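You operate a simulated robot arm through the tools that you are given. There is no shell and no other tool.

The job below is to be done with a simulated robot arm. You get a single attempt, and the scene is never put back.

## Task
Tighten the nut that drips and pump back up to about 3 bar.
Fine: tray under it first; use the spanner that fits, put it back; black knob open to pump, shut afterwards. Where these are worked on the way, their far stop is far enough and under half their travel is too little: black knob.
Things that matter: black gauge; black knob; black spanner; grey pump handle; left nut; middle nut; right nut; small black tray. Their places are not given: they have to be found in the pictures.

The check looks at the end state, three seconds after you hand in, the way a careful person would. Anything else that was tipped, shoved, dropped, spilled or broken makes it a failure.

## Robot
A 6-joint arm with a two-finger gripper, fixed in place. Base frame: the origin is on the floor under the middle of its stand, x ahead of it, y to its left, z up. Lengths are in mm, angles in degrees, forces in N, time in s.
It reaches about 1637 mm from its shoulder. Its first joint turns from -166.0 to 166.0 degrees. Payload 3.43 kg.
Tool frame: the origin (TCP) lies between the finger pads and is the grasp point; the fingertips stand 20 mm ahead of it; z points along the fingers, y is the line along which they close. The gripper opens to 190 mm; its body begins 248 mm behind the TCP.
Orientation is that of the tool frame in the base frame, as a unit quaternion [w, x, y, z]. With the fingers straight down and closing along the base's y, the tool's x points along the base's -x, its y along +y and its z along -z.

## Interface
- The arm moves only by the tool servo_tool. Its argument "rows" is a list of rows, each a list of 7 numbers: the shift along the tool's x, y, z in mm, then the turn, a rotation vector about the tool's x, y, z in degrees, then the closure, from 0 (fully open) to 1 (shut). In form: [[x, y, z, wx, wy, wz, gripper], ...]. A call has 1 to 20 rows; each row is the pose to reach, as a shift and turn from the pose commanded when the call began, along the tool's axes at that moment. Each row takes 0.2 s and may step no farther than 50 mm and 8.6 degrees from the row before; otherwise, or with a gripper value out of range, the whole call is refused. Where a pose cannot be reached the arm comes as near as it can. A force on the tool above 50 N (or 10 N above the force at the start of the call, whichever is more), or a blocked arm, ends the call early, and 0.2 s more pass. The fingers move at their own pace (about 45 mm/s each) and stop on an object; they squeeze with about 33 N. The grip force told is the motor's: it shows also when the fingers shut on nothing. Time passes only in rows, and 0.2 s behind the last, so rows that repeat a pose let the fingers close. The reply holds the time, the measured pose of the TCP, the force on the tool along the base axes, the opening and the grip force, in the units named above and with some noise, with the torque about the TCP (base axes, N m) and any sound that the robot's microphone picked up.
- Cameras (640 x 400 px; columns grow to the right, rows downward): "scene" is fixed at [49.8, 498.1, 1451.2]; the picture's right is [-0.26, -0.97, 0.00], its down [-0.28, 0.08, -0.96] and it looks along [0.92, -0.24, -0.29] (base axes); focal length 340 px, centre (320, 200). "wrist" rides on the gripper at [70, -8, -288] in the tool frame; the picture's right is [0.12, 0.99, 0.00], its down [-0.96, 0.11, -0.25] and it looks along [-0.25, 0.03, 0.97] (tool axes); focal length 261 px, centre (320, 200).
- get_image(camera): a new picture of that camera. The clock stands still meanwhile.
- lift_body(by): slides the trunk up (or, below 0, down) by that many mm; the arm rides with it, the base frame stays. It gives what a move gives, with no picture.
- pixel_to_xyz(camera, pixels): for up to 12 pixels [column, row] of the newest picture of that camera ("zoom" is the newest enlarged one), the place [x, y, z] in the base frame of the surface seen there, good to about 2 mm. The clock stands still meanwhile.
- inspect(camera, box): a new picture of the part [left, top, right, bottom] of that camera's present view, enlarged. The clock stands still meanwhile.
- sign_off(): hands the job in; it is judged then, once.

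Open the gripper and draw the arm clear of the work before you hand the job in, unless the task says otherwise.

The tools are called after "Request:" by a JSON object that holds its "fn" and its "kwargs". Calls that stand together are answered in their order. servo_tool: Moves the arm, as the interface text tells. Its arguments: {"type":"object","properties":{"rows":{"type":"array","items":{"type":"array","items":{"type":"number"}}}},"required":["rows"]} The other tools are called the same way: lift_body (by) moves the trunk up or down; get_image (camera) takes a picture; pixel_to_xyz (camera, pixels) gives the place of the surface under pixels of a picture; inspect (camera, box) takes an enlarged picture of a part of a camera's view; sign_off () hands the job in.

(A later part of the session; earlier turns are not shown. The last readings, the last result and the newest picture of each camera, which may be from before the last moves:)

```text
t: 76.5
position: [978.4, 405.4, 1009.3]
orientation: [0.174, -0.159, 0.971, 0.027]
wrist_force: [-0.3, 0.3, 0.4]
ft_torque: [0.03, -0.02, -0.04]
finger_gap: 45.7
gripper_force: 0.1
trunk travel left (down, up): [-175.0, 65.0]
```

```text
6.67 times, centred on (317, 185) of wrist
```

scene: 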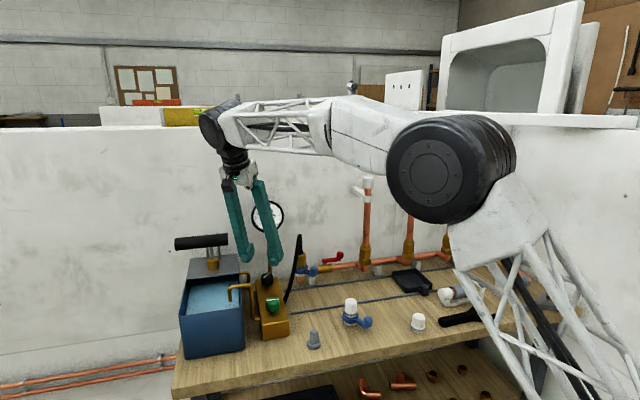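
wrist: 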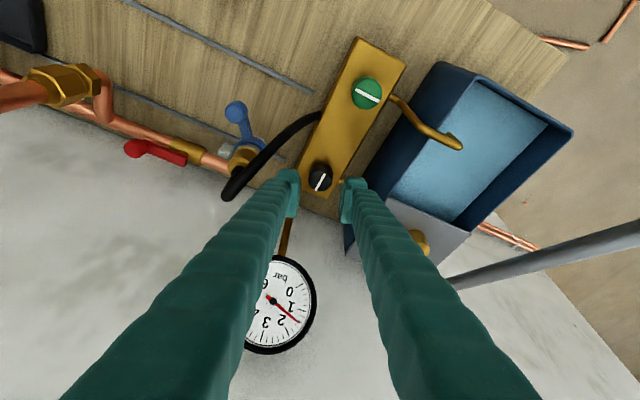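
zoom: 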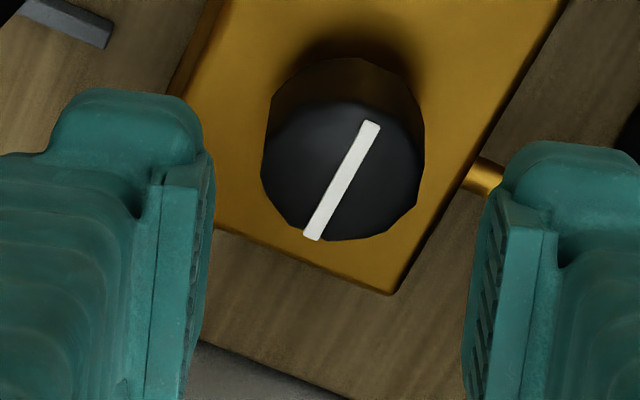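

The mark now lies along the block: open. Next the lever; I first retreat up and back along the tool axis.

Request:
{"fn": "servo_tool", "kwargs": {"rows": [[0, 0, -40, 0, 0, 0, 0.6], [0, 0, -80, 0, 0, 0, 0.6], [0, 0, -120, 0, 0, 0, 0.6], [0, 0, -160, 0, 0, 0, 0.5], [0, 0, -200, 0, 0, 0, 0.5], [0, 0, -240, 0, 0, 0, 0.5], [0, 0, -240, 0, 0, 0, 0.5]]}}

Request:
{"fn": "get_image", "kwargs": {"camera": "wrist"}}

Request:
{"fn": "inspect", "kwargs": {"camera": "scene", "box": [160, 180, 320, 360]}}

```text
t: 78.1
position: [901.4, 379.6, 1232.6]
orientation: [0.173, -0.16, 0.971, 0.027]
wrist_force: [0.1, -0.1, 0.7]
ft_torque: [-0.01, -0.02, 0.01]
finger_gap: 94.9
gripper_force: 0.1
trunk travel left (down, up): [-175.0, 65.0]
```

```text
taken
```

wrist: 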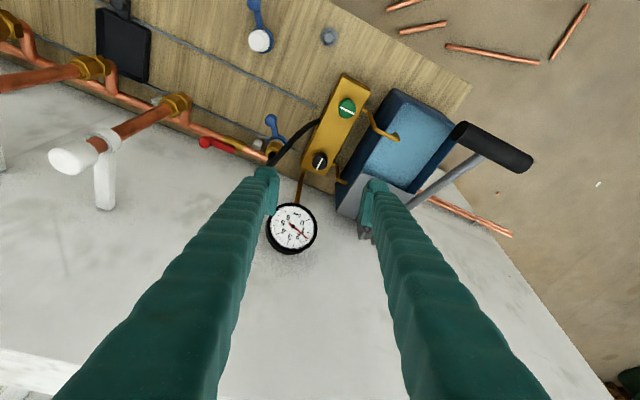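

```text
2.22 times, centred on (240, 270) of scene
```

zoom: 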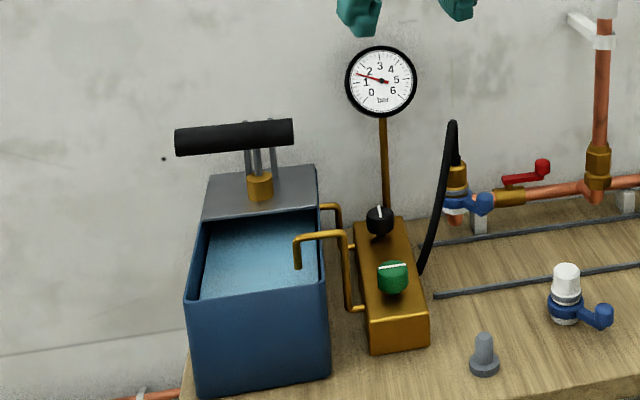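

The whole pump is in view. I measure the tank edges, lever arm and grip.

Request:
{"fn": "pixel_to_xyz", "kwargs": {"camera": "zoom", "pixels": [[190, 299], [325, 288], [318, 170], [208, 178], [202, 222], [260, 160], [248, 160], [272, 160], [300, 265], [235, 140], [180, 140], [290, 130]]}}

Request:
{"fn": "inspect", "kwargs": {"camera": "wrist", "box": [350, 100, 550, 250]}}

Request:
{"fn": "pixel_to_xyz", "kwargs": {"camera": "zoom", "pixels": [[355, 110], [430, 135], [520, 165], [580, 205], [400, 180], [320, 230], [260, 275], [450, 145], [490, 130], [470, 175]]}}

```text
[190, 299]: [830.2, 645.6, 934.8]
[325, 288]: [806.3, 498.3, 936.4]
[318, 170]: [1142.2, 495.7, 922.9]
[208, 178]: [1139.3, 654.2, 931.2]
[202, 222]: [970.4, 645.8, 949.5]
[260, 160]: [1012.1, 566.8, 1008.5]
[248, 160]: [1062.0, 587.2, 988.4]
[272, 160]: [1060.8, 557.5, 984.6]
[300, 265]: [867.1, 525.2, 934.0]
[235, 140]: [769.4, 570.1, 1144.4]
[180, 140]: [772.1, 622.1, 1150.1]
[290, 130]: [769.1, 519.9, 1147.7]
```

```text
2.67 times, centred on (450, 175) of wrist
```

zoom: 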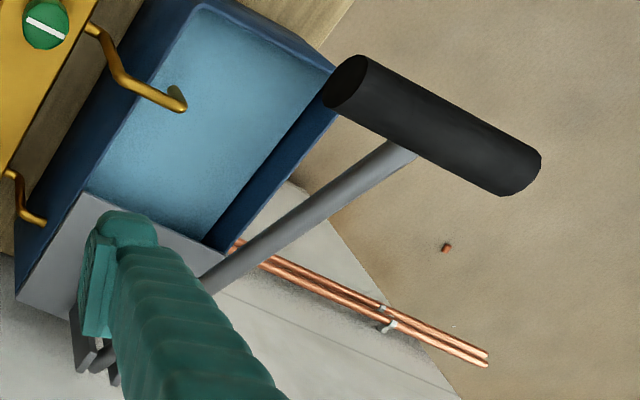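

```text
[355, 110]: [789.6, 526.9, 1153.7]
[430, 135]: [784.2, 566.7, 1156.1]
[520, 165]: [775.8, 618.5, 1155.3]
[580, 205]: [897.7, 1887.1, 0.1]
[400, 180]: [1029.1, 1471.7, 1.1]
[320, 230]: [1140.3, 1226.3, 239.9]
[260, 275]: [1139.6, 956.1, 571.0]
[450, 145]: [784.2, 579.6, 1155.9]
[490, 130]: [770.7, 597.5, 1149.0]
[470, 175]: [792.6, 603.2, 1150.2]
```

The grip's axis is at about (784, y 519–635, 1140), radius 16, arm in the middle at y≈575, pivot near (1061, 1028). I straighten the tool first.

Request:
{"fn": "servo_tool", "kwargs": {"rows": [[0, 0, -15, 0, 6.7, 0, 0.6], [0, 0, -30, 0, 13.4, 0, 0.6], [0, 0, -45, 0, 20, 0, 0.6], [0, 0, -45, 0, 20, 0, 0.6]]}}

```text
t: 79.1
position: [848.1, 356.3, 1223.4]
orientation: [0.004, -0.161, 0.987, 0.001]
wrist_force: [-0.8, 0.4, 0.2]
ft_torque: [0.07, -0.15, 0.02]
finger_gap: 75.8
gripper_force: 0.0
out of reach, approached as far as the arm can: row 2, 3, 4
trunk travel left (down, up): [-175.0, 65.0]
```

The straight pose is near the arm's upper reach here. I raise the trunk by 60 mm to gain headroom above the lever.

Request:
{"fn": "lift_body", "kwargs": {"by": 60}}

Request:
{"fn": "get_image", "kwargs": {"camera": "scene"}}

```text
t: 80.1
position: [847.9, 357.4, 1280.5]
orientation: [0.004, -0.16, 0.987, 0.0]
wrist_force: [0.3, 0.3, -0.3]
ft_torque: [-0.05, 0.0, 0.02]
finger_gap: 76.1
gripper_force: 0.1
trunk travel left (down, up): [-235.0, 5.0]
```

```text
taken
```

scene: 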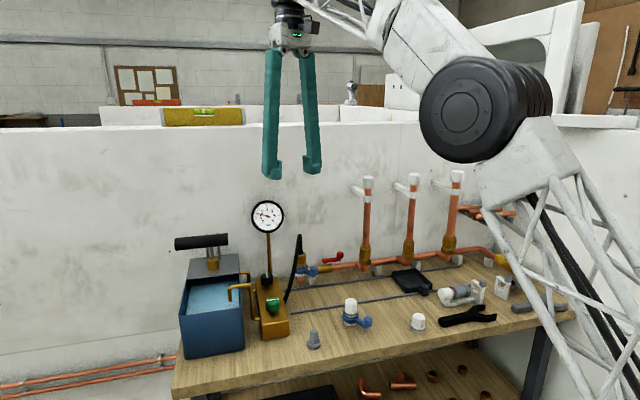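

The trunk is up 60 mm. I now turn the tool to close along x and move above the near half of the grip (y≈541).

Request:
{"fn": "servo_tool", "kwargs": {"rows": [[0.3, 21.6, 4.4, 0, 0, -7.96, 0.6], [0.6, 43.2, 8.9, 0, 0, -15.91, 0.6], [0.9, 64.8, 13.3, 0, 0, -23.87, 0.6], [1.2, 86.4, 17.8, 0, 0, -31.82, 0.6], [1.5, 108, 22.2, 0, 0, -39.78, 0.6], [1.8, 129.6, 26.7, 0, 0, -47.73, 0.6], [2.1, 151.2, 31.1, 0, 0, -55.69, 0.6], [2.4, 172.8, 35.6, 0, 0, -63.64, 0.6], [2.7, 194.4, 40, 0, 0, -71.6, 0.6], [2.7, 194.4, 40, 0, 0, -71.6, 0.6]]}}

Request:
{"fn": "get_image", "kwargs": {"camera": "wrist"}}

Request:
{"fn": "get_image", "kwargs": {"camera": "scene"}}

```text
t: 82.3
position: [781.8, 541.1, 1243.0]
orientation: [-0.004, 0.708, -0.706, 0.002]
wrist_force: [-0.1, -0.2, -0.6]
ft_torque: [-0.02, 0.0, 0.02]
finger_gap: 76.2
gripper_force: 0.0
trunk travel left (down, up): [-235.0, 5.0]
```

```text
taken
```

wrist: 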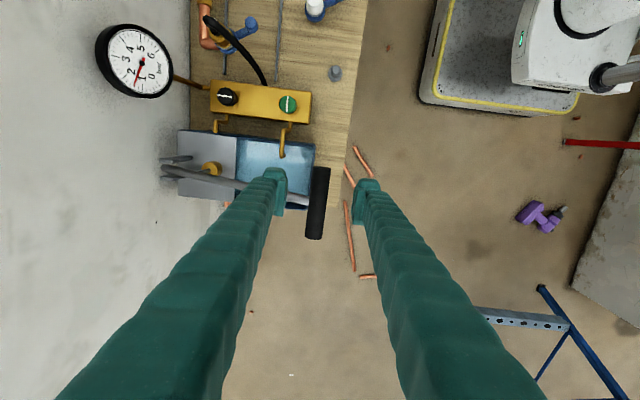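

```text
taken
```

scene: 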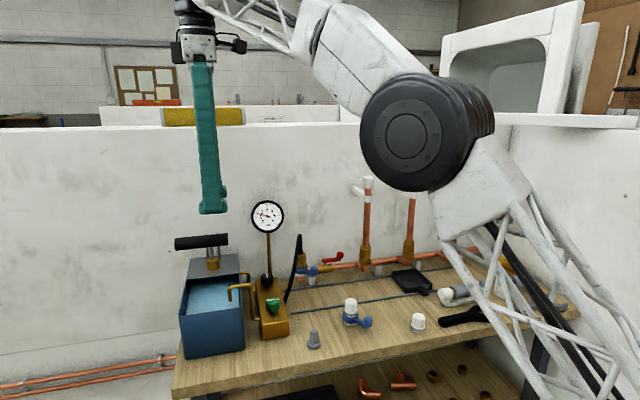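

The gripper hangs over the near half of the lever grip, and the gauge is also visible to the wrist camera. I zoom to verify the centring.

Request:
{"fn": "inspect", "kwargs": {"camera": "wrist", "box": [265, 150, 385, 250]}}

Request:
{"fn": "pixel_to_xyz", "kwargs": {"camera": "zoom", "pixels": [[330, 80], [330, 130], [320, 200], [310, 280], [300, 340], [297, 130], [350, 130], [240, 215]]}}

```text
4.00 times, centred on (325, 200) of wrist
```

zoom: 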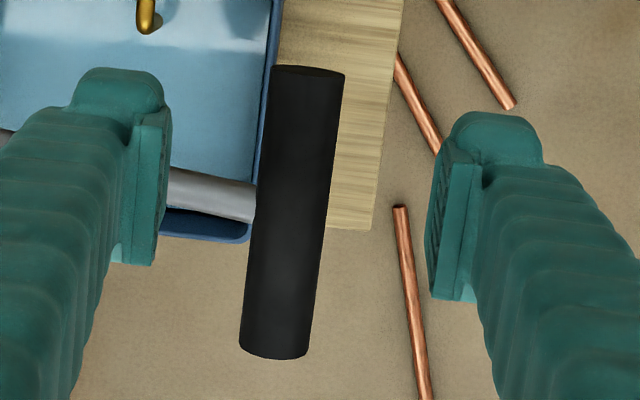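

```text
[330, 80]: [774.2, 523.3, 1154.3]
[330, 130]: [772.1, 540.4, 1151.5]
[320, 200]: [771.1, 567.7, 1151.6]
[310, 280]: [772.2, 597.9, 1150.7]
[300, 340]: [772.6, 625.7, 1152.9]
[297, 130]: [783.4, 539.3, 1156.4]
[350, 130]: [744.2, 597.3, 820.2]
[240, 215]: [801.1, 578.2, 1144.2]
```

The grip is centred within 1–2 mm (axis x≈781, z≈1143). I lower around it and close.

Request:
{"fn": "servo_tool", "kwargs": {"rows": [[0, 0.5, 25, 0, 0, 0, 0.6], [0, 1, 50, 0, 0, 0, 0.65], [0, 1, 75, 0, 0, 0, 0.7], [0, 1, 94, 0, 0, 0, 0.7], [0, 1, 94, 0, 0, 0, 0.8], [0, 1, 94, 0, 0, 0, 1], [0, 1, 94, 0, 0, 0, 1], [0, 1, 94, 0, 0, 0, 1], [0, 1, 94, 0, 0, 0, 1]]}}

Request:
{"fn": "get_image", "kwargs": {"camera": "wrist"}}

Request:
{"fn": "get_image", "kwargs": {"camera": "scene"}}

```text
t: 84.3
position: [782.2, 542.4, 1147.3]
orientation: [-0.005, 0.708, -0.706, 0.002]
wrist_force: [-5.9, -0.2, -3.4]
ft_torque: [0.03, 0.05, -1.12]
finger_gap: 25.9
gripper_force: 44.8
trunk travel left (down, up): [-235.0, 5.0]
```

```text
taken
```

wrist: 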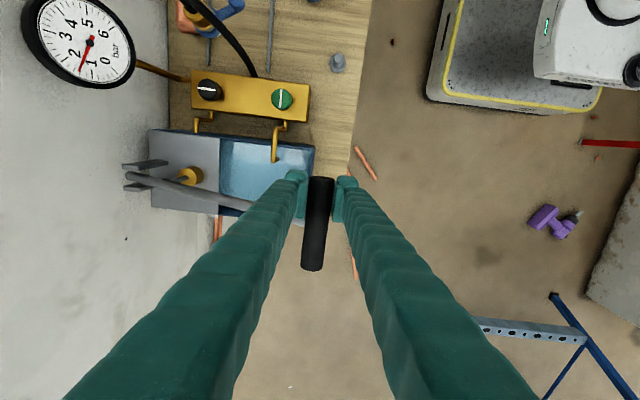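

```text
taken
```

scene: 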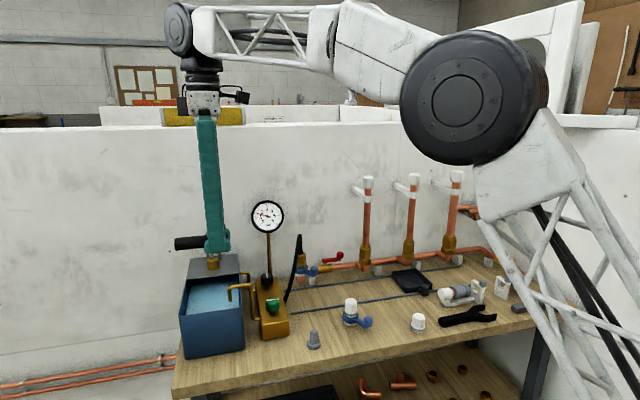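

The lever grip is held (25.9 mm). I swing it down along its arc about the pivot, first to 12° elevation, watching force and gauge.

Request:
{"fn": "servo_tool", "kwargs": {"rows": [[0, 3.2, 7.9, 1.6, 0, 0, 1], [0, 6.2, 15.7, 3.2, 0, 0, 1], [0, 9.6, 25.7, 5.2, 0, 0, 1], [0, 12.8, 35.8, 7.2, 0, 0, 1], [0, 15.4, 46, 9.2, 0, 0, 1], [0, 17.9, 56.4, 11.2, 0, 0, 1], [0, 17.9, 56.4, 11.2, 0, 0, 1]]}}

Request:
{"fn": "get_image", "kwargs": {"camera": "wrist"}}

Request:
{"fn": "inspect", "kwargs": {"camera": "scene", "box": [252, 200, 284, 232]}}

```text
t: 85.9
position: [765.5, 541.6, 1091.4]
orientation: [-0.072, 0.704, -0.703, 0.071]
wrist_force: [11.2, 12.8, -1.1]
ft_torque: [0.64, -0.04, -1.01]
finger_gap: 25.8
gripper_force: 45.3
trunk travel left (down, up): [-235.0, 5.0]
```

```text
taken
```

wrist: 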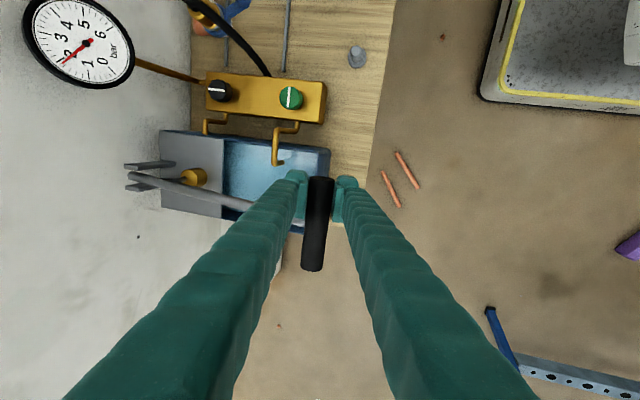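

```text
12.50 times, centred on (268, 216) of scene
```

zoom: 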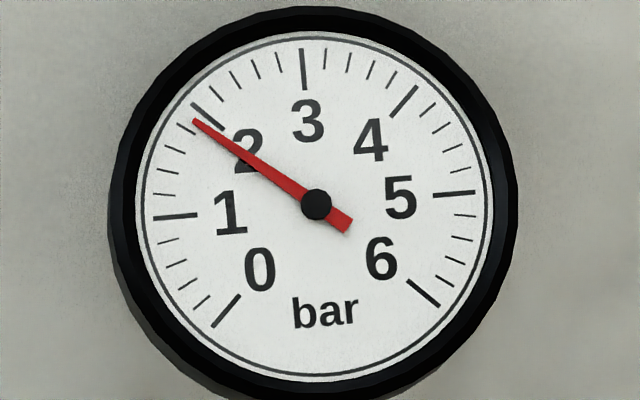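

The gauge climbs with the down stroke (now about 1.9 bar) at low force. I continue down to horizontal.

Request:
{"fn": "servo_tool", "kwargs": {"rows": [[-0.5, 3.7, 9.7, 2, 0, 0, 1], [-0.8, 7.3, 19.6, 4, 0, 0, 1], [-0.8, 10.6, 29.7, 6, 0, 0, 1], [-0.8, 13.7, 39.8, 8, 0, 0, 1], [-0.8, 16.3, 50.1, 10, 0, 0, 1], [-0.8, 18.6, 60.4, 12, 0, 0, 1], [-0.8, 18.6, 60.4, 12, 0, 0, 1]]}}

Request:
{"fn": "get_image", "kwargs": {"camera": "wrist"}}

Request:
{"fn": "inspect", "kwargs": {"camera": "scene", "box": [252, 200, 284, 232]}}

Request:
{"fn": "inspect", "kwargs": {"camera": "scene", "box": [160, 180, 320, 360]}}

```text
t: 87.5
position: [759.2, 541.9, 1027.3]
orientation: [-0.147, 0.692, -0.692, 0.144]
wrist_force: [2.9, 16.9, 1.5]
ft_torque: [0.71, -0.04, -0.86]
finger_gap: 25.3
gripper_force: 44.8
trunk travel left (down, up): [-235.0, 5.0]
```

```text
taken
```

wrist: 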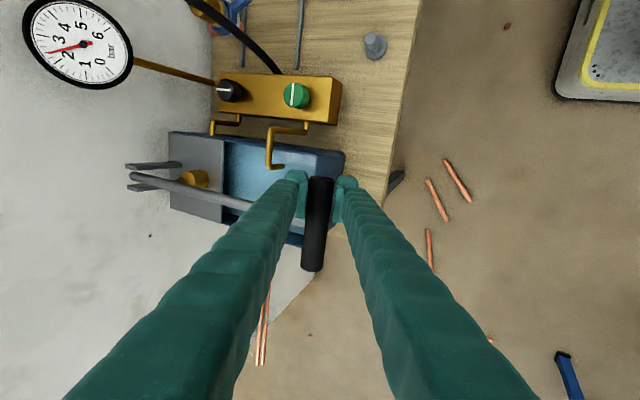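

```text
12.50 times, centred on (268, 216) of scene
```

zoom: 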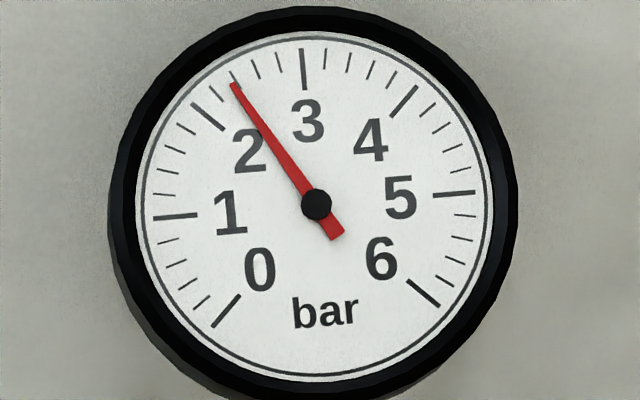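

```text
2.22 times, centred on (240, 270) of scene
```

zoom: 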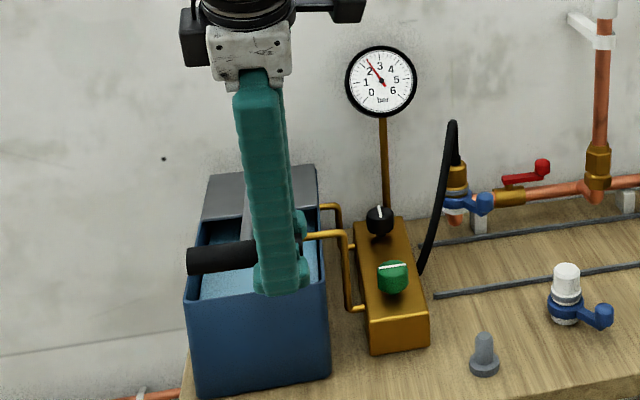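

About 2.4 bar now. I continue to push a little further down (to −8°), watching for the bottom stop.

Request:
{"fn": "servo_tool", "kwargs": {"rows": [[-0.5, 4.1, 9.8, 2, 0, 0, 1], [-1, 7.8, 19.6, 4, 0, 0, 1], [-1, 11.2, 29.6, 6, 0, 0, 1], [-1, 14.3, 39.7, 8, 0, 0, 1], [-1, 14.3, 39.7, 8, 0, 0, 1]]}}

Request:
{"fn": "inspect", "kwargs": {"camera": "scene", "box": [252, 200, 284, 232]}}

Request:
{"fn": "get_image", "kwargs": {"camera": "wrist"}}

```text
t: 88.4
position: [765.6, 541.4, 999.7]
orientation: [-0.192, 0.681, -0.681, 0.188]
wrist_force: [2.0, -20.3, 23.8]
ft_torque: [-0.66, 0.09, -0.37]
finger_gap: 23.8
gripper_force: 44.9
trunk travel left (down, up): [-235.0, 5.0]
stopped in row 4: the force on the tool passed its limit at 62 N (the readings are from after the stop); the commanded pose is now the measured one
```

```text
12.50 times, centred on (268, 216) of scene
```

zoom: 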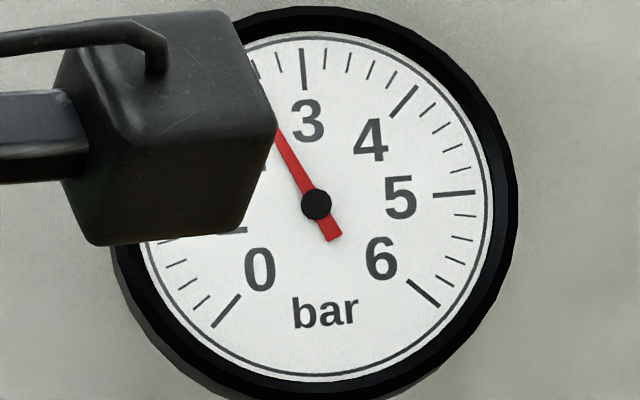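

```text
taken
```

wrist: 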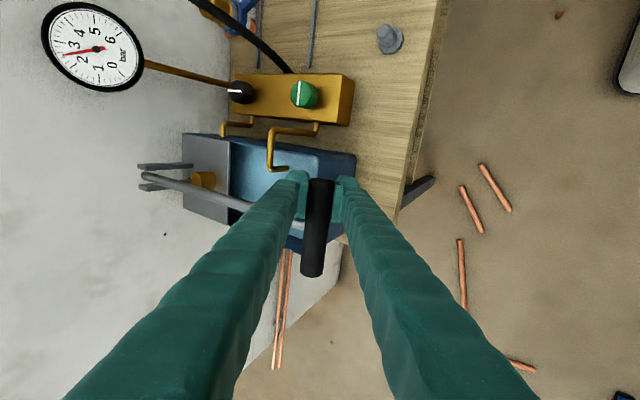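

The lever met its bottom stop near −5° with about 2.5 bar. I raise it back along the arc to the top for another stroke.

Request:
{"fn": "servo_tool", "kwargs": {"rows": [[0.8, -8.4, -16.1, -3.5, 0, 0, 1], [0.8, -19.1, -33.8, -7.5, 0, 0, 1], [0.8, -31.1, -50.7, -11.5, 0, 0, 1], [0.8, -44.1, -66.8, -15.5, 0, 0, 1], [0.8, -58.4, -81.9, -19.5, 0, 0, 1], [0.8, -73.6, -95.9, -23.5, 0, 0, 1], [0.8, -73.6, -95.9, -23.5, 0, 0, 1]]}}

Request:
{"fn": "inspect", "kwargs": {"camera": "scene", "box": [252, 200, 284, 232]}}

Request:
{"fn": "get_image", "kwargs": {"camera": "wrist"}}

Request:
{"fn": "inspect", "kwargs": {"camera": "scene", "box": [160, 180, 320, 360]}}

```text
t: 90.0
position: [779.4, 543.8, 1119.2]
orientation: [-0.048, 0.707, -0.704, 0.045]
wrist_force: [11.6, -30.6, -4.4]
ft_torque: [-0.02, 0.17, -0.7]
finger_gap: 23.6
gripper_force: 45.5
trunk travel left (down, up): [-235.0, 5.0]
```

```text
12.50 times, centred on (268, 216) of scene
```

zoom: 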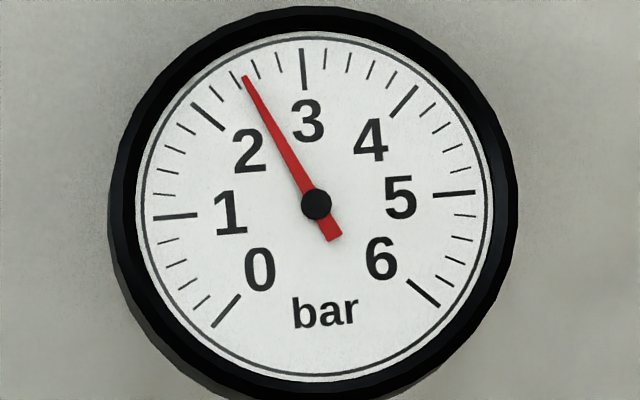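

```text
taken
```

wrist: 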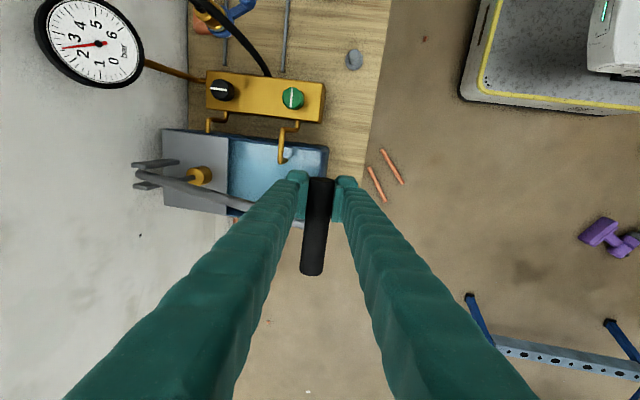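

```text
2.22 times, centred on (240, 270) of scene
```

zoom: 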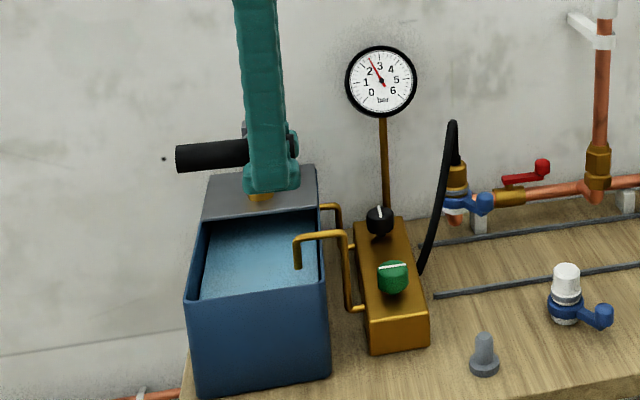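

The pressure holds at 2.5 bar on the up stroke. A side load of −30 N in y has built up, so I shift 2 mm toward −y and read again.

Request:
{"fn": "servo_tool", "kwargs": {"rows": [[1, 0, 0, 0, 0, 0, 1], [2, 0, 0, 0, 0, 0, 1], [2, 0, 0, 0, 0, 0, 1]]}}

```text
t: 90.8
position: [778.5, 542.8, 1119.2]
orientation: [-0.049, 0.708, -0.703, 0.043]
wrist_force: [13.6, -13.0, -3.1]
ft_torque: [0.74, 0.05, -0.7]
finger_gap: 23.7
gripper_force: 45.1
trunk travel left (down, up): [-235.0, 5.0]
```

The side load fell to −13 N. I make a partial second down stroke to about 7° and check the gauge.

Request:
{"fn": "servo_tool", "kwargs": {"rows": [[0, 3, 6.9, 1.5, 0, 0, 1], [0, 6, 13.7, 2.9, 0, 0, 1], [0, 8.8, 21, 4.4, 0, 0, 1], [0, 11.6, 28.2, 5.9, 0, 0, 1], [0, 14, 35.5, 7.4, 0, 0, 1], [0, 16.4, 42.9, 8.9, 0, 0, 1], [0, 19.2, 52.8, 10.9, 0, 0, 1], [0, 19.2, 52.8, 10.9, 0, 0, 1]]}}

Request:
{"fn": "inspect", "kwargs": {"camera": "scene", "box": [252, 200, 284, 232]}}

```text
t: 92.6
position: [766.8, 542.4, 1063.1]
orientation: [-0.116, 0.699, -0.697, 0.111]
wrist_force: [7.3, 18.4, 0.6]
ft_torque: [0.89, 0.01, -0.32]
finger_gap: 23.8
gripper_force: 45.2
trunk travel left (down, up): [-235.0, 5.0]
```

```text
12.50 times, centred on (268, 216) of scene
```

zoom: 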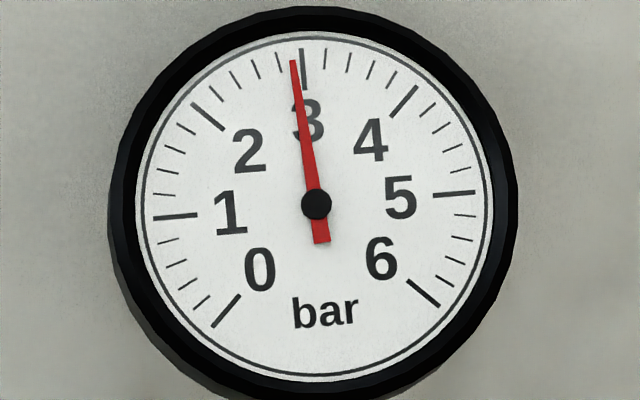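

About 2.92 bar. I add a last 1.8° of stroke.

Request:
{"fn": "servo_tool", "kwargs": {"rows": [[-0.5, 1.9, 4.2, 0.9, 0, 0, 1], [-0.5, 3.8, 8.4, 1.8, 0, 0, 1], [-0.5, 3.8, 8.4, 1.8, 0, 0, 1]]}}

Request:
{"fn": "inspect", "kwargs": {"camera": "scene", "box": [252, 200, 284, 232]}}

Request:
{"fn": "inspect", "kwargs": {"camera": "scene", "box": [370, 220, 450, 300]}}

```text
t: 93.4
position: [765.1, 543.3, 1052.7]
orientation: [-0.126, 0.697, -0.695, 0.122]
wrist_force: [4.2, 4.7, 2.0]
ft_torque: [0.23, -0.02, -0.5]
finger_gap: 23.8
gripper_force: 44.8
trunk travel left (down, up): [-235.0, 5.0]
```

```text
12.50 times, centred on (268, 216) of scene
```

zoom: 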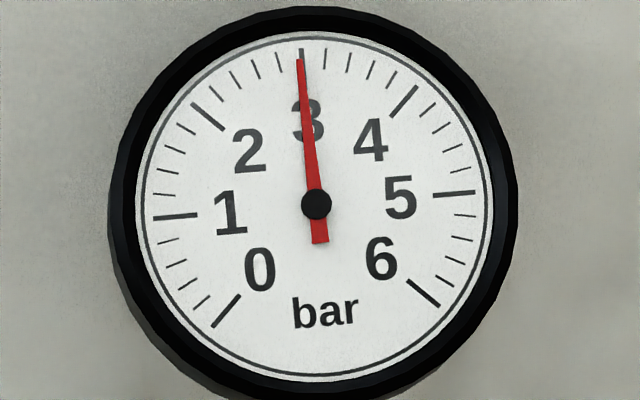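

```text
5.00 times, centred on (410, 260) of scene
```

zoom: 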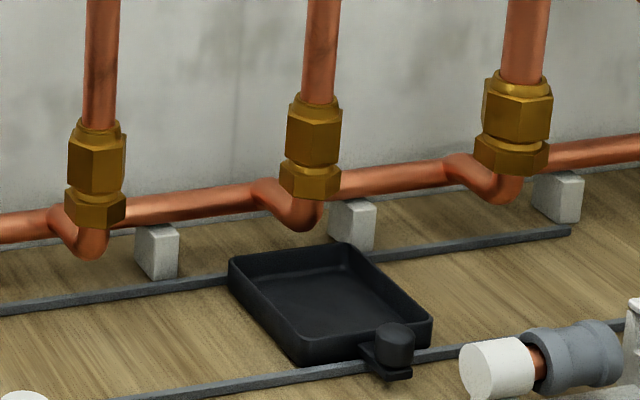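

The gauge shows 3.0 bar and the nut stays dry. The hold forces suggest friction outweighs the lever's weight, so I open the fingers and watch lever and gauge.

Request:
{"fn": "servo_tool", "kwargs": {"rows": [[0, 0, 0, 0, 0, 0, 0.9], [0, 0, 0, 0, 0, 0, 0.8], [0, 0, 0, 0, 0, 0, 0.7], [0, 0, 0, 0, 0, 0, 0.65], [0, 0, 0, 0, 0, 0, 0.65]]}}

Request:
{"fn": "inspect", "kwargs": {"camera": "scene", "box": [252, 200, 284, 232]}}

Request:
{"fn": "get_image", "kwargs": {"camera": "wrist"}}

Request:
{"fn": "inspect", "kwargs": {"camera": "scene", "box": [160, 180, 320, 360]}}

```text
t: 94.6
position: [766.0, 543.2, 1053.6]
orientation: [-0.127, 0.698, -0.694, 0.121]
wrist_force: [0.1, -0.4, 1.2]
ft_torque: [-0.02, 0.0, -0.01]
finger_gap: 67.0
gripper_force: 0.4
trunk travel left (down, up): [-235.0, 5.0]
```

```text
12.50 times, centred on (268, 216) of scene
```

zoom: 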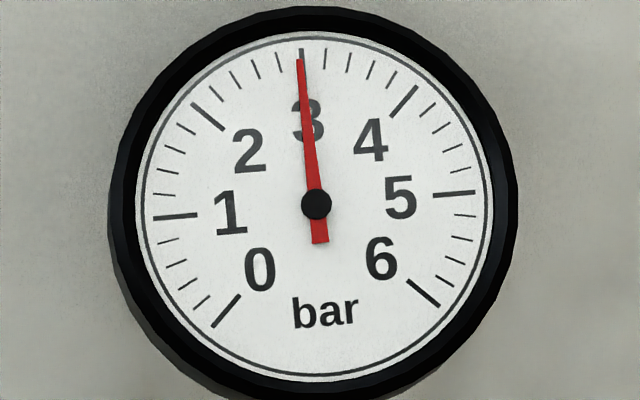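

```text
taken
```

wrist: 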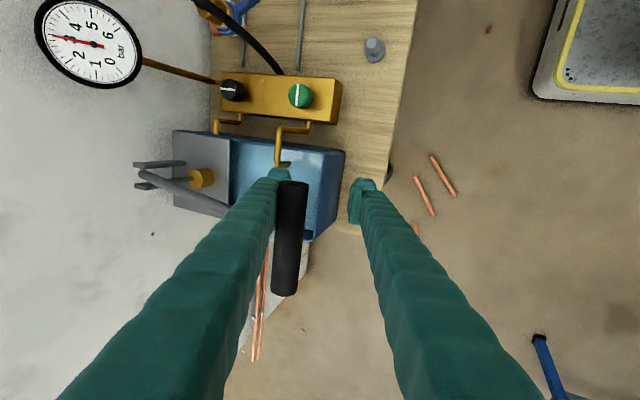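

```text
2.22 times, centred on (240, 270) of scene
```

zoom: 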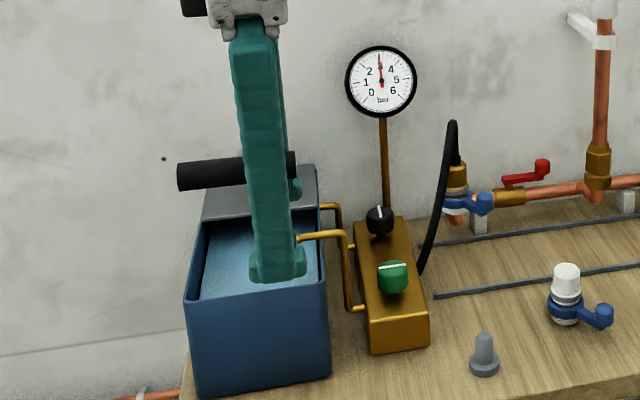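

The lever springs up and rests against the rear finger while the gauge stays at 3.0. I open wider so it can rise freely, then look.

Request:
{"fn": "servo_tool", "kwargs": {"rows": [[0, 0, 0, 0, 0, 0, 0.55], [0, 0, 0, 0, 0, 0, 0.45], [0, 0, 0, 0, 0, 0, 0.35], [0, 0, 0, 0, 0, 0, 0.35], [0, 0, 0, 0, 0, 0, 0.35]]}}

Request:
{"fn": "get_image", "kwargs": {"camera": "wrist"}}

Request:
{"fn": "inspect", "kwargs": {"camera": "scene", "box": [160, 180, 320, 360]}}

```text
t: 95.8
position: [765.7, 543.5, 1053.3]
orientation: [-0.126, 0.697, -0.695, 0.122]
wrist_force: [0.1, -0.8, 0.5]
ft_torque: [0.03, 0.03, -0.04]
finger_gap: 123.9
gripper_force: 0.4
trunk travel left (down, up): [-235.0, 5.0]
```

```text
taken
```

wrist: 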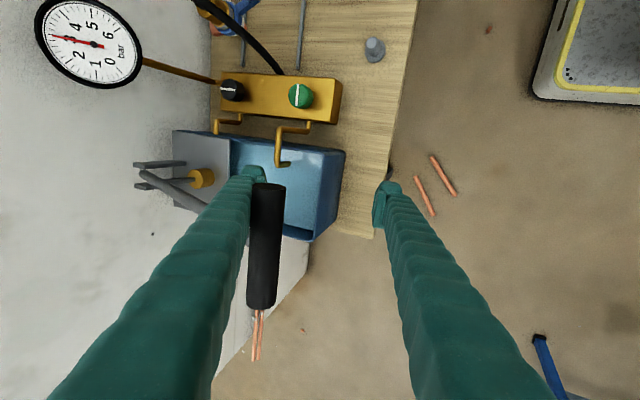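

```text
2.22 times, centred on (240, 270) of scene
```

zoom: 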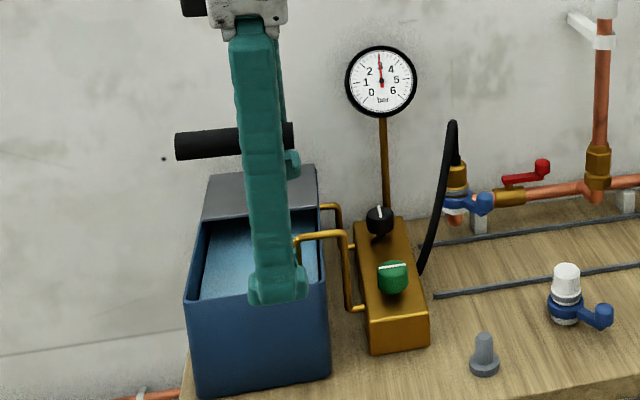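

The lever rose further as the finger opened. I measure where the grip is now and open fully.

Request:
{"fn": "pixel_to_xyz", "kwargs": {"camera": "wrist", "pixels": [[265, 200], [264, 240], [262, 295], [255, 175], [250, 230]]}}

Request:
{"fn": "servo_tool", "kwargs": {"rows": [[0, 0, 0, 0, 0, 0, 0.2], [0, 0, 0, 0, 0, 0, 0.05], [0, 0, 0, 0, 0, 0, 0], [0, 0, 0, 0, 0, 0, 0]]}}

Request:
{"fn": "get_image", "kwargs": {"camera": "wrist"}}

Request:
{"fn": "inspect", "kwargs": {"camera": "scene", "box": [160, 180, 320, 360]}}

```text
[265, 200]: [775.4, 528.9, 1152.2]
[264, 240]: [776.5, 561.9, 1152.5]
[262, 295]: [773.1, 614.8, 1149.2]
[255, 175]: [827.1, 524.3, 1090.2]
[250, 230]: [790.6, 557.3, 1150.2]
```

```text
t: 96.8
position: [765.8, 543.3, 1053.8]
orientation: [-0.126, 0.697, -0.695, 0.122]
wrist_force: [0.5, -0.5, 0.4]
ft_torque: [0.02, 0.0, 0.01]
finger_gap: 189.9
gripper_force: 0.2
trunk travel left (down, up): [-235.0, 5.0]
```

```text
taken
```

wrist: 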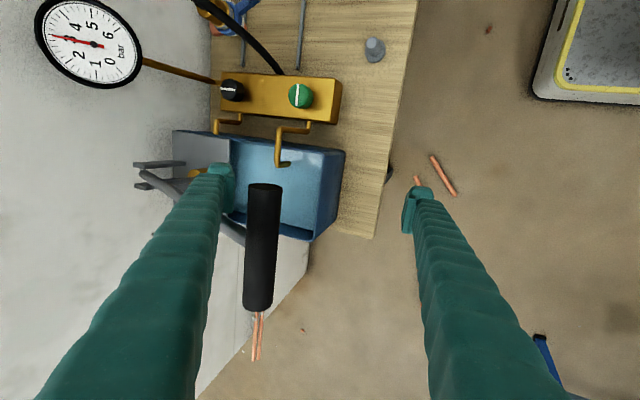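

```text
2.22 times, centred on (240, 270) of scene
```

zoom: 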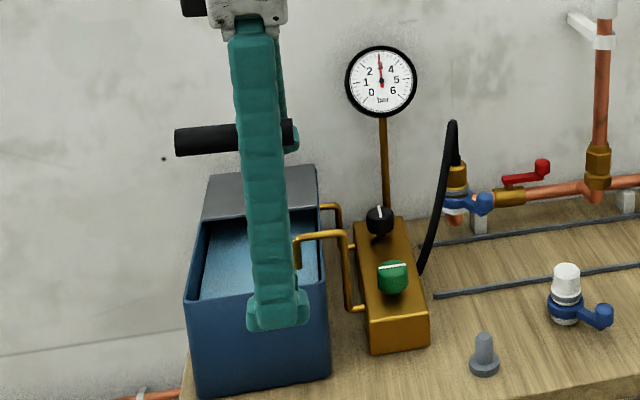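

The lever is back at its top and the gauge stays at 3.0. I shift a little toward −y, away from the lever arm, and draw the open gripper up and out along its axis.

Request:
{"fn": "servo_tool", "kwargs": {"rows": [[8, 0, 0, 0, 0, 0, 0], [15, 0, 0, 0, 0, 0, 0], [15, 0, -25, 0, 0, 0, 0], [15, 0, -60, 0, 0, 0, 0], [15, 0, -95, 0, 0, 0, 0], [15, 0, -130, 0, 0, 0, 0], [15, 0, -160, 0, 0, 0, 0], [15, 0, -160, 0, 0, 0, 0]]}}

Request:
{"fn": "get_image", "kwargs": {"camera": "wrist"}}

Request:
{"fn": "get_image", "kwargs": {"camera": "scene"}}

```text
t: 98.6
position: [709.7, 527.0, 1202.9]
orientation: [-0.126, 0.698, -0.695, 0.122]
wrist_force: [-0.5, 0.1, 0.7]
ft_torque: [0.01, 0.06, 0.01]
finger_gap: 190.0
gripper_force: 0.0
trunk travel left (down, up): [-235.0, 5.0]
```

```text
taken
```

wrist: 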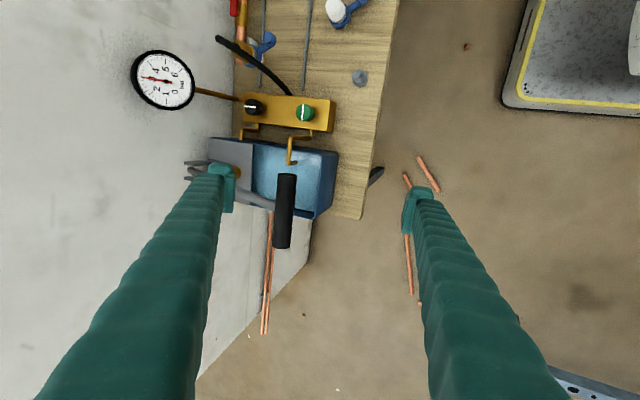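

```text
taken
```

scene: 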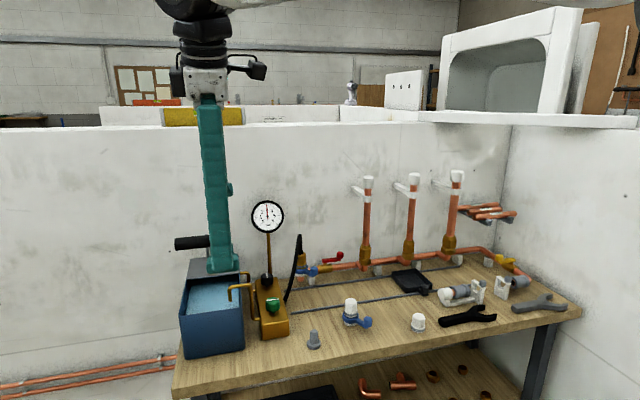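

I straighten the tool, close it to 46 mm and move toward −y, away from the lever.

Request:
{"fn": "servo_tool", "kwargs": {"rows": [[30, -6, -10, 0, 0, 0, 0.2], [60, -16, -10, -5, 0, 0, 0.4], [90, -25, -10, -10, 0, 0, 0.6], [110, -32, -10, -15, 0, 0, 0.76], [130, -32, -10, -20.3, 0, 0, 0.76], [130, -32, -10, -20.3, 0, 0, 0.76]]}}

Request:
{"fn": "inspect", "kwargs": {"camera": "scene", "box": [252, 200, 284, 232]}}

```text
t: 100.0
position: [738.3, 396.8, 1222.4]
orientation: [0.0, 0.709, -0.705, -0.003]
wrist_force: [0.8, -0.5, -1.1]
ft_torque: [0.01, 0.07, 0.0]
finger_gap: 69.0
gripper_force: 0.0
trunk travel left (down, up): [-235.0, 5.0]
```

```text
12.50 times, centred on (268, 216) of scene
```

zoom: 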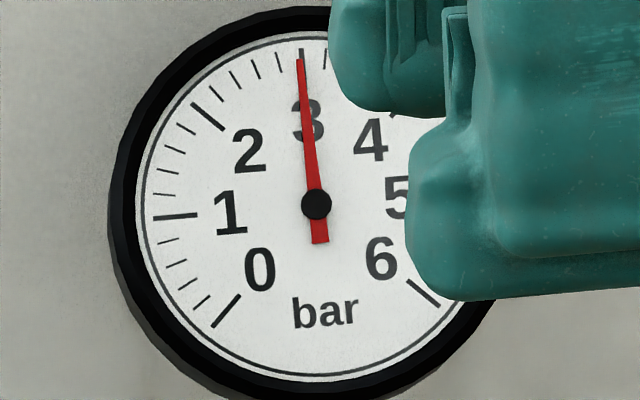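

The gauge stays at 3.0. I turn 30° and move in front of the manifold.

Request:
{"fn": "servo_tool", "kwargs": {"rows": [[11.4, -32.3, 14.5, 0, 0, 6, 0.76], [22.7, -64.7, 29, 0, 0, 12, 0.76], [34, -97, 43.4, 0, 0, 18, 0.76], [45.4, -129.4, 57.9, 0, 0, 24, 0.76], [56.8, -161.7, 72.4, 0, 0, 30, 0.76], [56.8, -161.7, 72.4, 0, 0, 30, 0.76]]}}

Request:
{"fn": "get_image", "kwargs": {"camera": "wrist"}}

```text
t: 101.4
position: [900.3, 339.4, 1150.9]
orientation: [0.001, -0.502, 0.865, 0.002]
wrist_force: [-0.5, -0.6, -0.5]
ft_torque: [-0.02, 0.08, 0.01]
finger_gap: 45.6
gripper_force: 0.1
trunk travel left (down, up): [-235.0, 5.0]
```

```text
taken
```

wrist: 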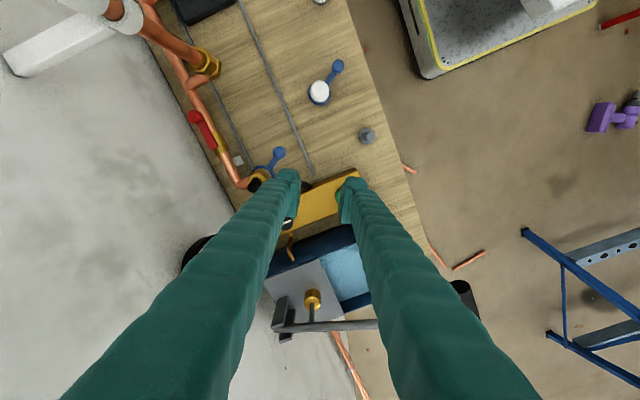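

Now I lean the tool 20° along the approach line for the knob and move to 200 mm short of it.

Request:
{"fn": "servo_tool", "kwargs": {"rows": [[-14, -15, 14.7, 0, -5, 0, 0.76], [-28, -30, 29.5, 0, -10, 0, 0.76], [-42, -45, 44.2, 0, -15, 0, 0.76], [-55.9, -60.2, 58.9, 0, -20, 0, 0.76], [-55.9, -60.2, 58.9, 0, -20, 0, 0.76]]}}

Request:
{"fn": "get_image", "kwargs": {"camera": "wrist"}}

Request:
{"fn": "inspect", "kwargs": {"camera": "wrist", "box": [285, 130, 365, 200]}}

```text
t: 102.6
position: [978.3, 359.6, 1091.6]
orientation: [0.152, -0.493, 0.852, 0.09]
wrist_force: [0.2, -0.5, -0.6]
ft_torque: [0.04, 0.03, 0.0]
finger_gap: 45.5
gripper_force: 0.0
trunk travel left (down, up): [-235.0, 5.0]
```

```text
taken
```

wrist: 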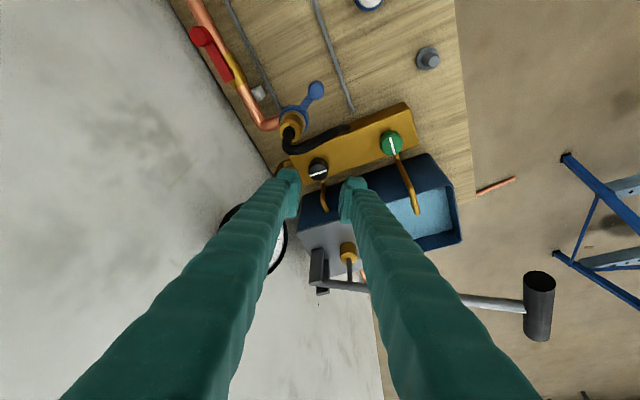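

```text
5.71 times, centred on (325, 165) of wrist
```

zoom: 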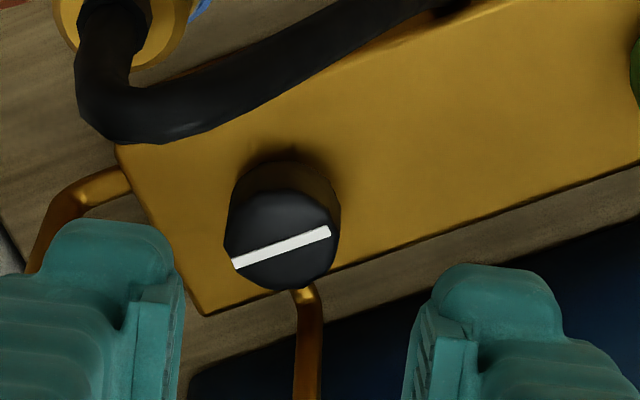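

The knob is in view, lateral offset about −2.6 mm. I correct this and advance 110 mm along the approach line.

Request:
{"fn": "servo_tool", "kwargs": {"rows": [[-0.5, -1.3, 25, 0, 0, 0, 0.76], [-0.9, -2.6, 55, 0, 0, 0, 0.76], [-0.9, -2.6, 85, 0, 0, 0, 0.76], [-0.9, -2.6, 110, 0, 0, 0, 0.76], [-0.9, -2.6, 110, 0, 0, 0, 0.76]]}}

Request:
{"fn": "inspect", "kwargs": {"camera": "wrist", "box": [280, 145, 360, 215]}}

Request:
{"fn": "inspect", "kwargs": {"camera": "scene", "box": [230, 180, 330, 300]}}

```text
t: 103.8
position: [1001.9, 391.6, 987.5]
orientation: [0.151, -0.494, 0.852, 0.09]
wrist_force: [-0.3, 0.5, 0.9]
ft_torque: [0.02, -0.01, 0.0]
finger_gap: 45.6
gripper_force: 0.1
trunk travel left (down, up): [-235.0, 5.0]
```

```text
5.71 times, centred on (320, 180) of wrist
```

zoom: 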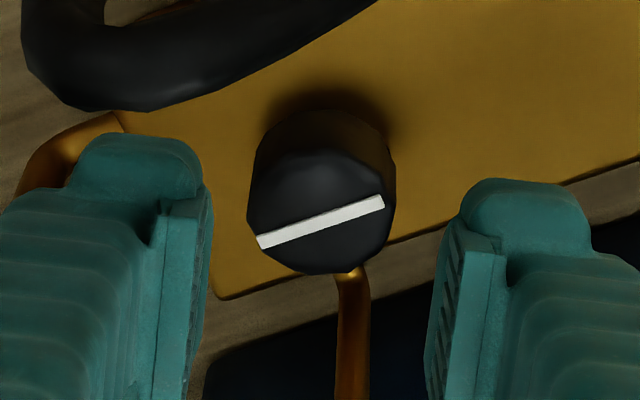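

```text
3.33 times, centred on (280, 240) of scene
```

zoom: 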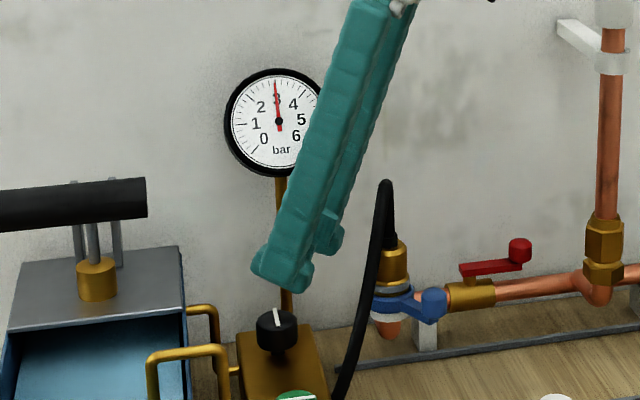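

The knob is centred within 1 mm. I advance the last 88 mm.

Request:
{"fn": "servo_tool", "kwargs": {"rows": [[0.5, 0.6, 25, 0, 0, 0, 0.76], [1, 0.6, 50, 0, 0, 0, 0.76], [1, 0.6, 72, 0, 0, 0, 0.76], [1, 0.6, 88, 0, 0, 0, 0.76], [1, 0.6, 88, 0, 0, 0, 0.76]]}}

Request:
{"fn": "inspect", "kwargs": {"camera": "wrist", "box": [270, 150, 370, 230]}}

Request:
{"fn": "inspect", "kwargs": {"camera": "scene", "box": [230, 180, 330, 300]}}

```text
t: 105.0
position: [1016.0, 420.7, 906.1]
orientation: [0.151, -0.493, 0.852, 0.09]
wrist_force: [-0.5, 0.1, -0.8]
ft_torque: [0.0, -0.04, -0.02]
finger_gap: 45.8
gripper_force: 0.1
trunk travel left (down, up): [-235.0, 5.0]
```

```text
5.00 times, centred on (320, 190) of wrist
```

zoom: 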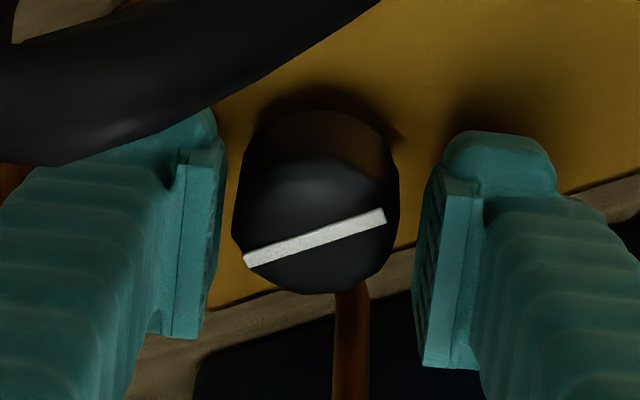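

```text
3.33 times, centred on (280, 240) of scene
```

zoom: 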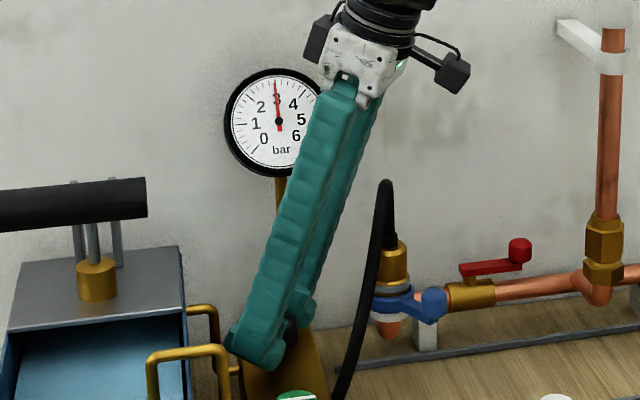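

No contact force; the knob is about 3 mm off along the pad width, so I trim that and close.

Request:
{"fn": "servo_tool", "kwargs": {"rows": [[2.3, -0.5, -0.8, 0, 0, 0, 0.76], [2.3, -0.5, -0.8, 0, 0, 0, 1], [2.3, -0.5, -0.8, 0, 0, 0, 1], [2.3, -0.5, -0.8, 0, 0, 0, 1], [2.3, -0.5, -0.8, 0, 0, 0, 1]]}}

```text
t: 106.2
position: [1014.8, 416.9, 907.6]
orientation: [0.151, -0.494, 0.851, 0.09]
wrist_force: [17.4, -8.1, 3.2]
ft_torque: [-0.16, -0.18, -0.01]
finger_gap: 35.5
gripper_force: 45.1
trunk travel left (down, up): [-235.0, 5.0]
```

Closing leaves about 19 N along −y of the tool; I relieve 1.4 mm and turn clockwise (shut direction) by 16°.

Request:
{"fn": "servo_tool", "kwargs": {"rows": [[0, -1.4, 0, 0, 0, 0, 1], [0, -1.4, 0, 1.37, 0, 3.76, 1], [0, -1.4, 0, 2.74, 0, 7.52, 1], [0, -1.4, 0, 4.1, 0, 11.28, 1], [0, -1.4, 0, 5.47, 0, 15.04, 1], [0, -1.4, 0, 5.47, 0, 15.04, 1]]}}

Request:
{"fn": "inspect", "kwargs": {"camera": "wrist", "box": [270, 150, 370, 230]}}

```text
t: 107.6
position: [1014.7, 418.1, 906.3]
orientation: [0.162, -0.37, 0.912, 0.068]
wrist_force: [21.0, 17.8, 9.4]
ft_torque: [0.15, -0.21, 0.01]
finger_gap: 35.7
gripper_force: 44.5
trunk travel left (down, up): [-235.0, 5.0]
```

```text
5.00 times, centred on (320, 190) of wrist
```

zoom: 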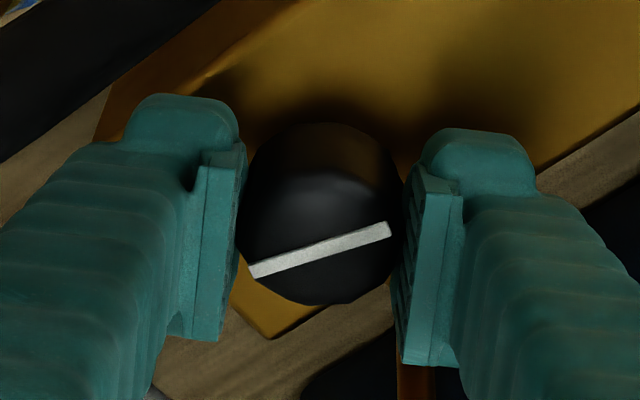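

The knob follows. I shift 1.8 mm toward the measured axis and turn another 16°.

Request:
{"fn": "servo_tool", "kwargs": {"rows": [[-1.75, -0.1, 0.6, 0, 0, 0, 1], [-1.75, -0.1, 0.6, 1.37, 0, 3.76, 1], [-1.75, -0.1, 0.6, 2.74, 0, 7.52, 1], [-1.75, -0.1, 0.6, 4.1, 0, 11.28, 1], [-1.75, -0.1, 0.6, 5.47, 0, 15.04, 1], [-1.75, -0.1, 0.6, 5.47, 0, 15.04, 1]]}}

Request:
{"fn": "inspect", "kwargs": {"camera": "wrist", "box": [270, 150, 370, 230]}}

```text
t: 109.0
position: [1014.7, 416.9, 907.2]
orientation: [0.168, -0.24, 0.955, 0.045]
wrist_force: [-10.7, 13.6, 10.6]
ft_torque: [0.19, 0.14, 0.01]
finger_gap: 35.9
gripper_force: 45.0
trunk travel left (down, up): [-235.0, 5.0]
```

```text
5.00 times, centred on (320, 190) of wrist
```

zoom: 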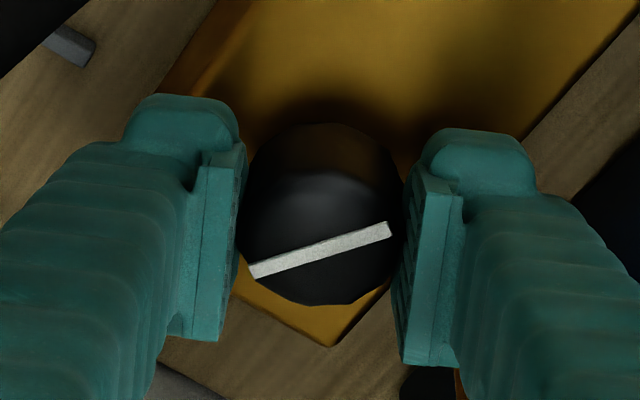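

Good, about 32° turned. I shift 1.2 mm along the closing line and turn another 16°.

Request:
{"fn": "servo_tool", "kwargs": {"rows": [[0, 1.2, -0.5, 0, 0, 0, 1], [0, 1.2, -0.5, 1.37, 0, 3.76, 1], [0, 1.2, -0.5, 2.74, 0, 7.52, 1], [0, 1.2, -0.5, 4.1, 0, 11.28, 1], [0, 1.2, -0.5, 5.47, 0, 15.04, 1], [0, 1.2, -0.5, 5.47, 0, 15.04, 1]]}}

Request:
{"fn": "inspect", "kwargs": {"camera": "wrist", "box": [270, 150, 370, 230]}}

```text
t: 110.4
position: [1014.0, 416.8, 907.5]
orientation: [0.172, -0.105, 0.979, 0.021]
wrist_force: [-6.8, 14.9, -3.1]
ft_torque: [0.07, 0.09, 0.03]
finger_gap: 35.6
gripper_force: 44.9
trunk travel left (down, up): [-235.0, 5.0]
```

```text
5.00 times, centred on (320, 190) of wrist
```

zoom: 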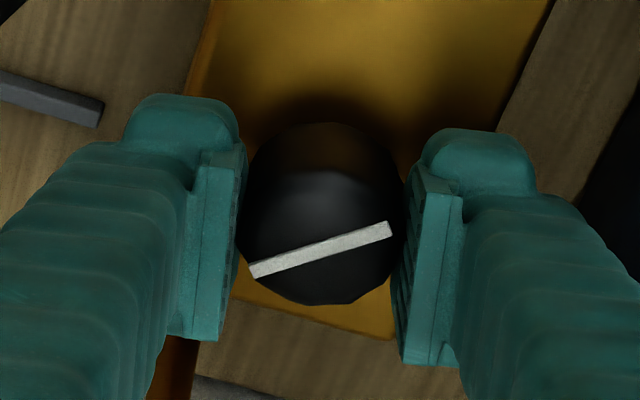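

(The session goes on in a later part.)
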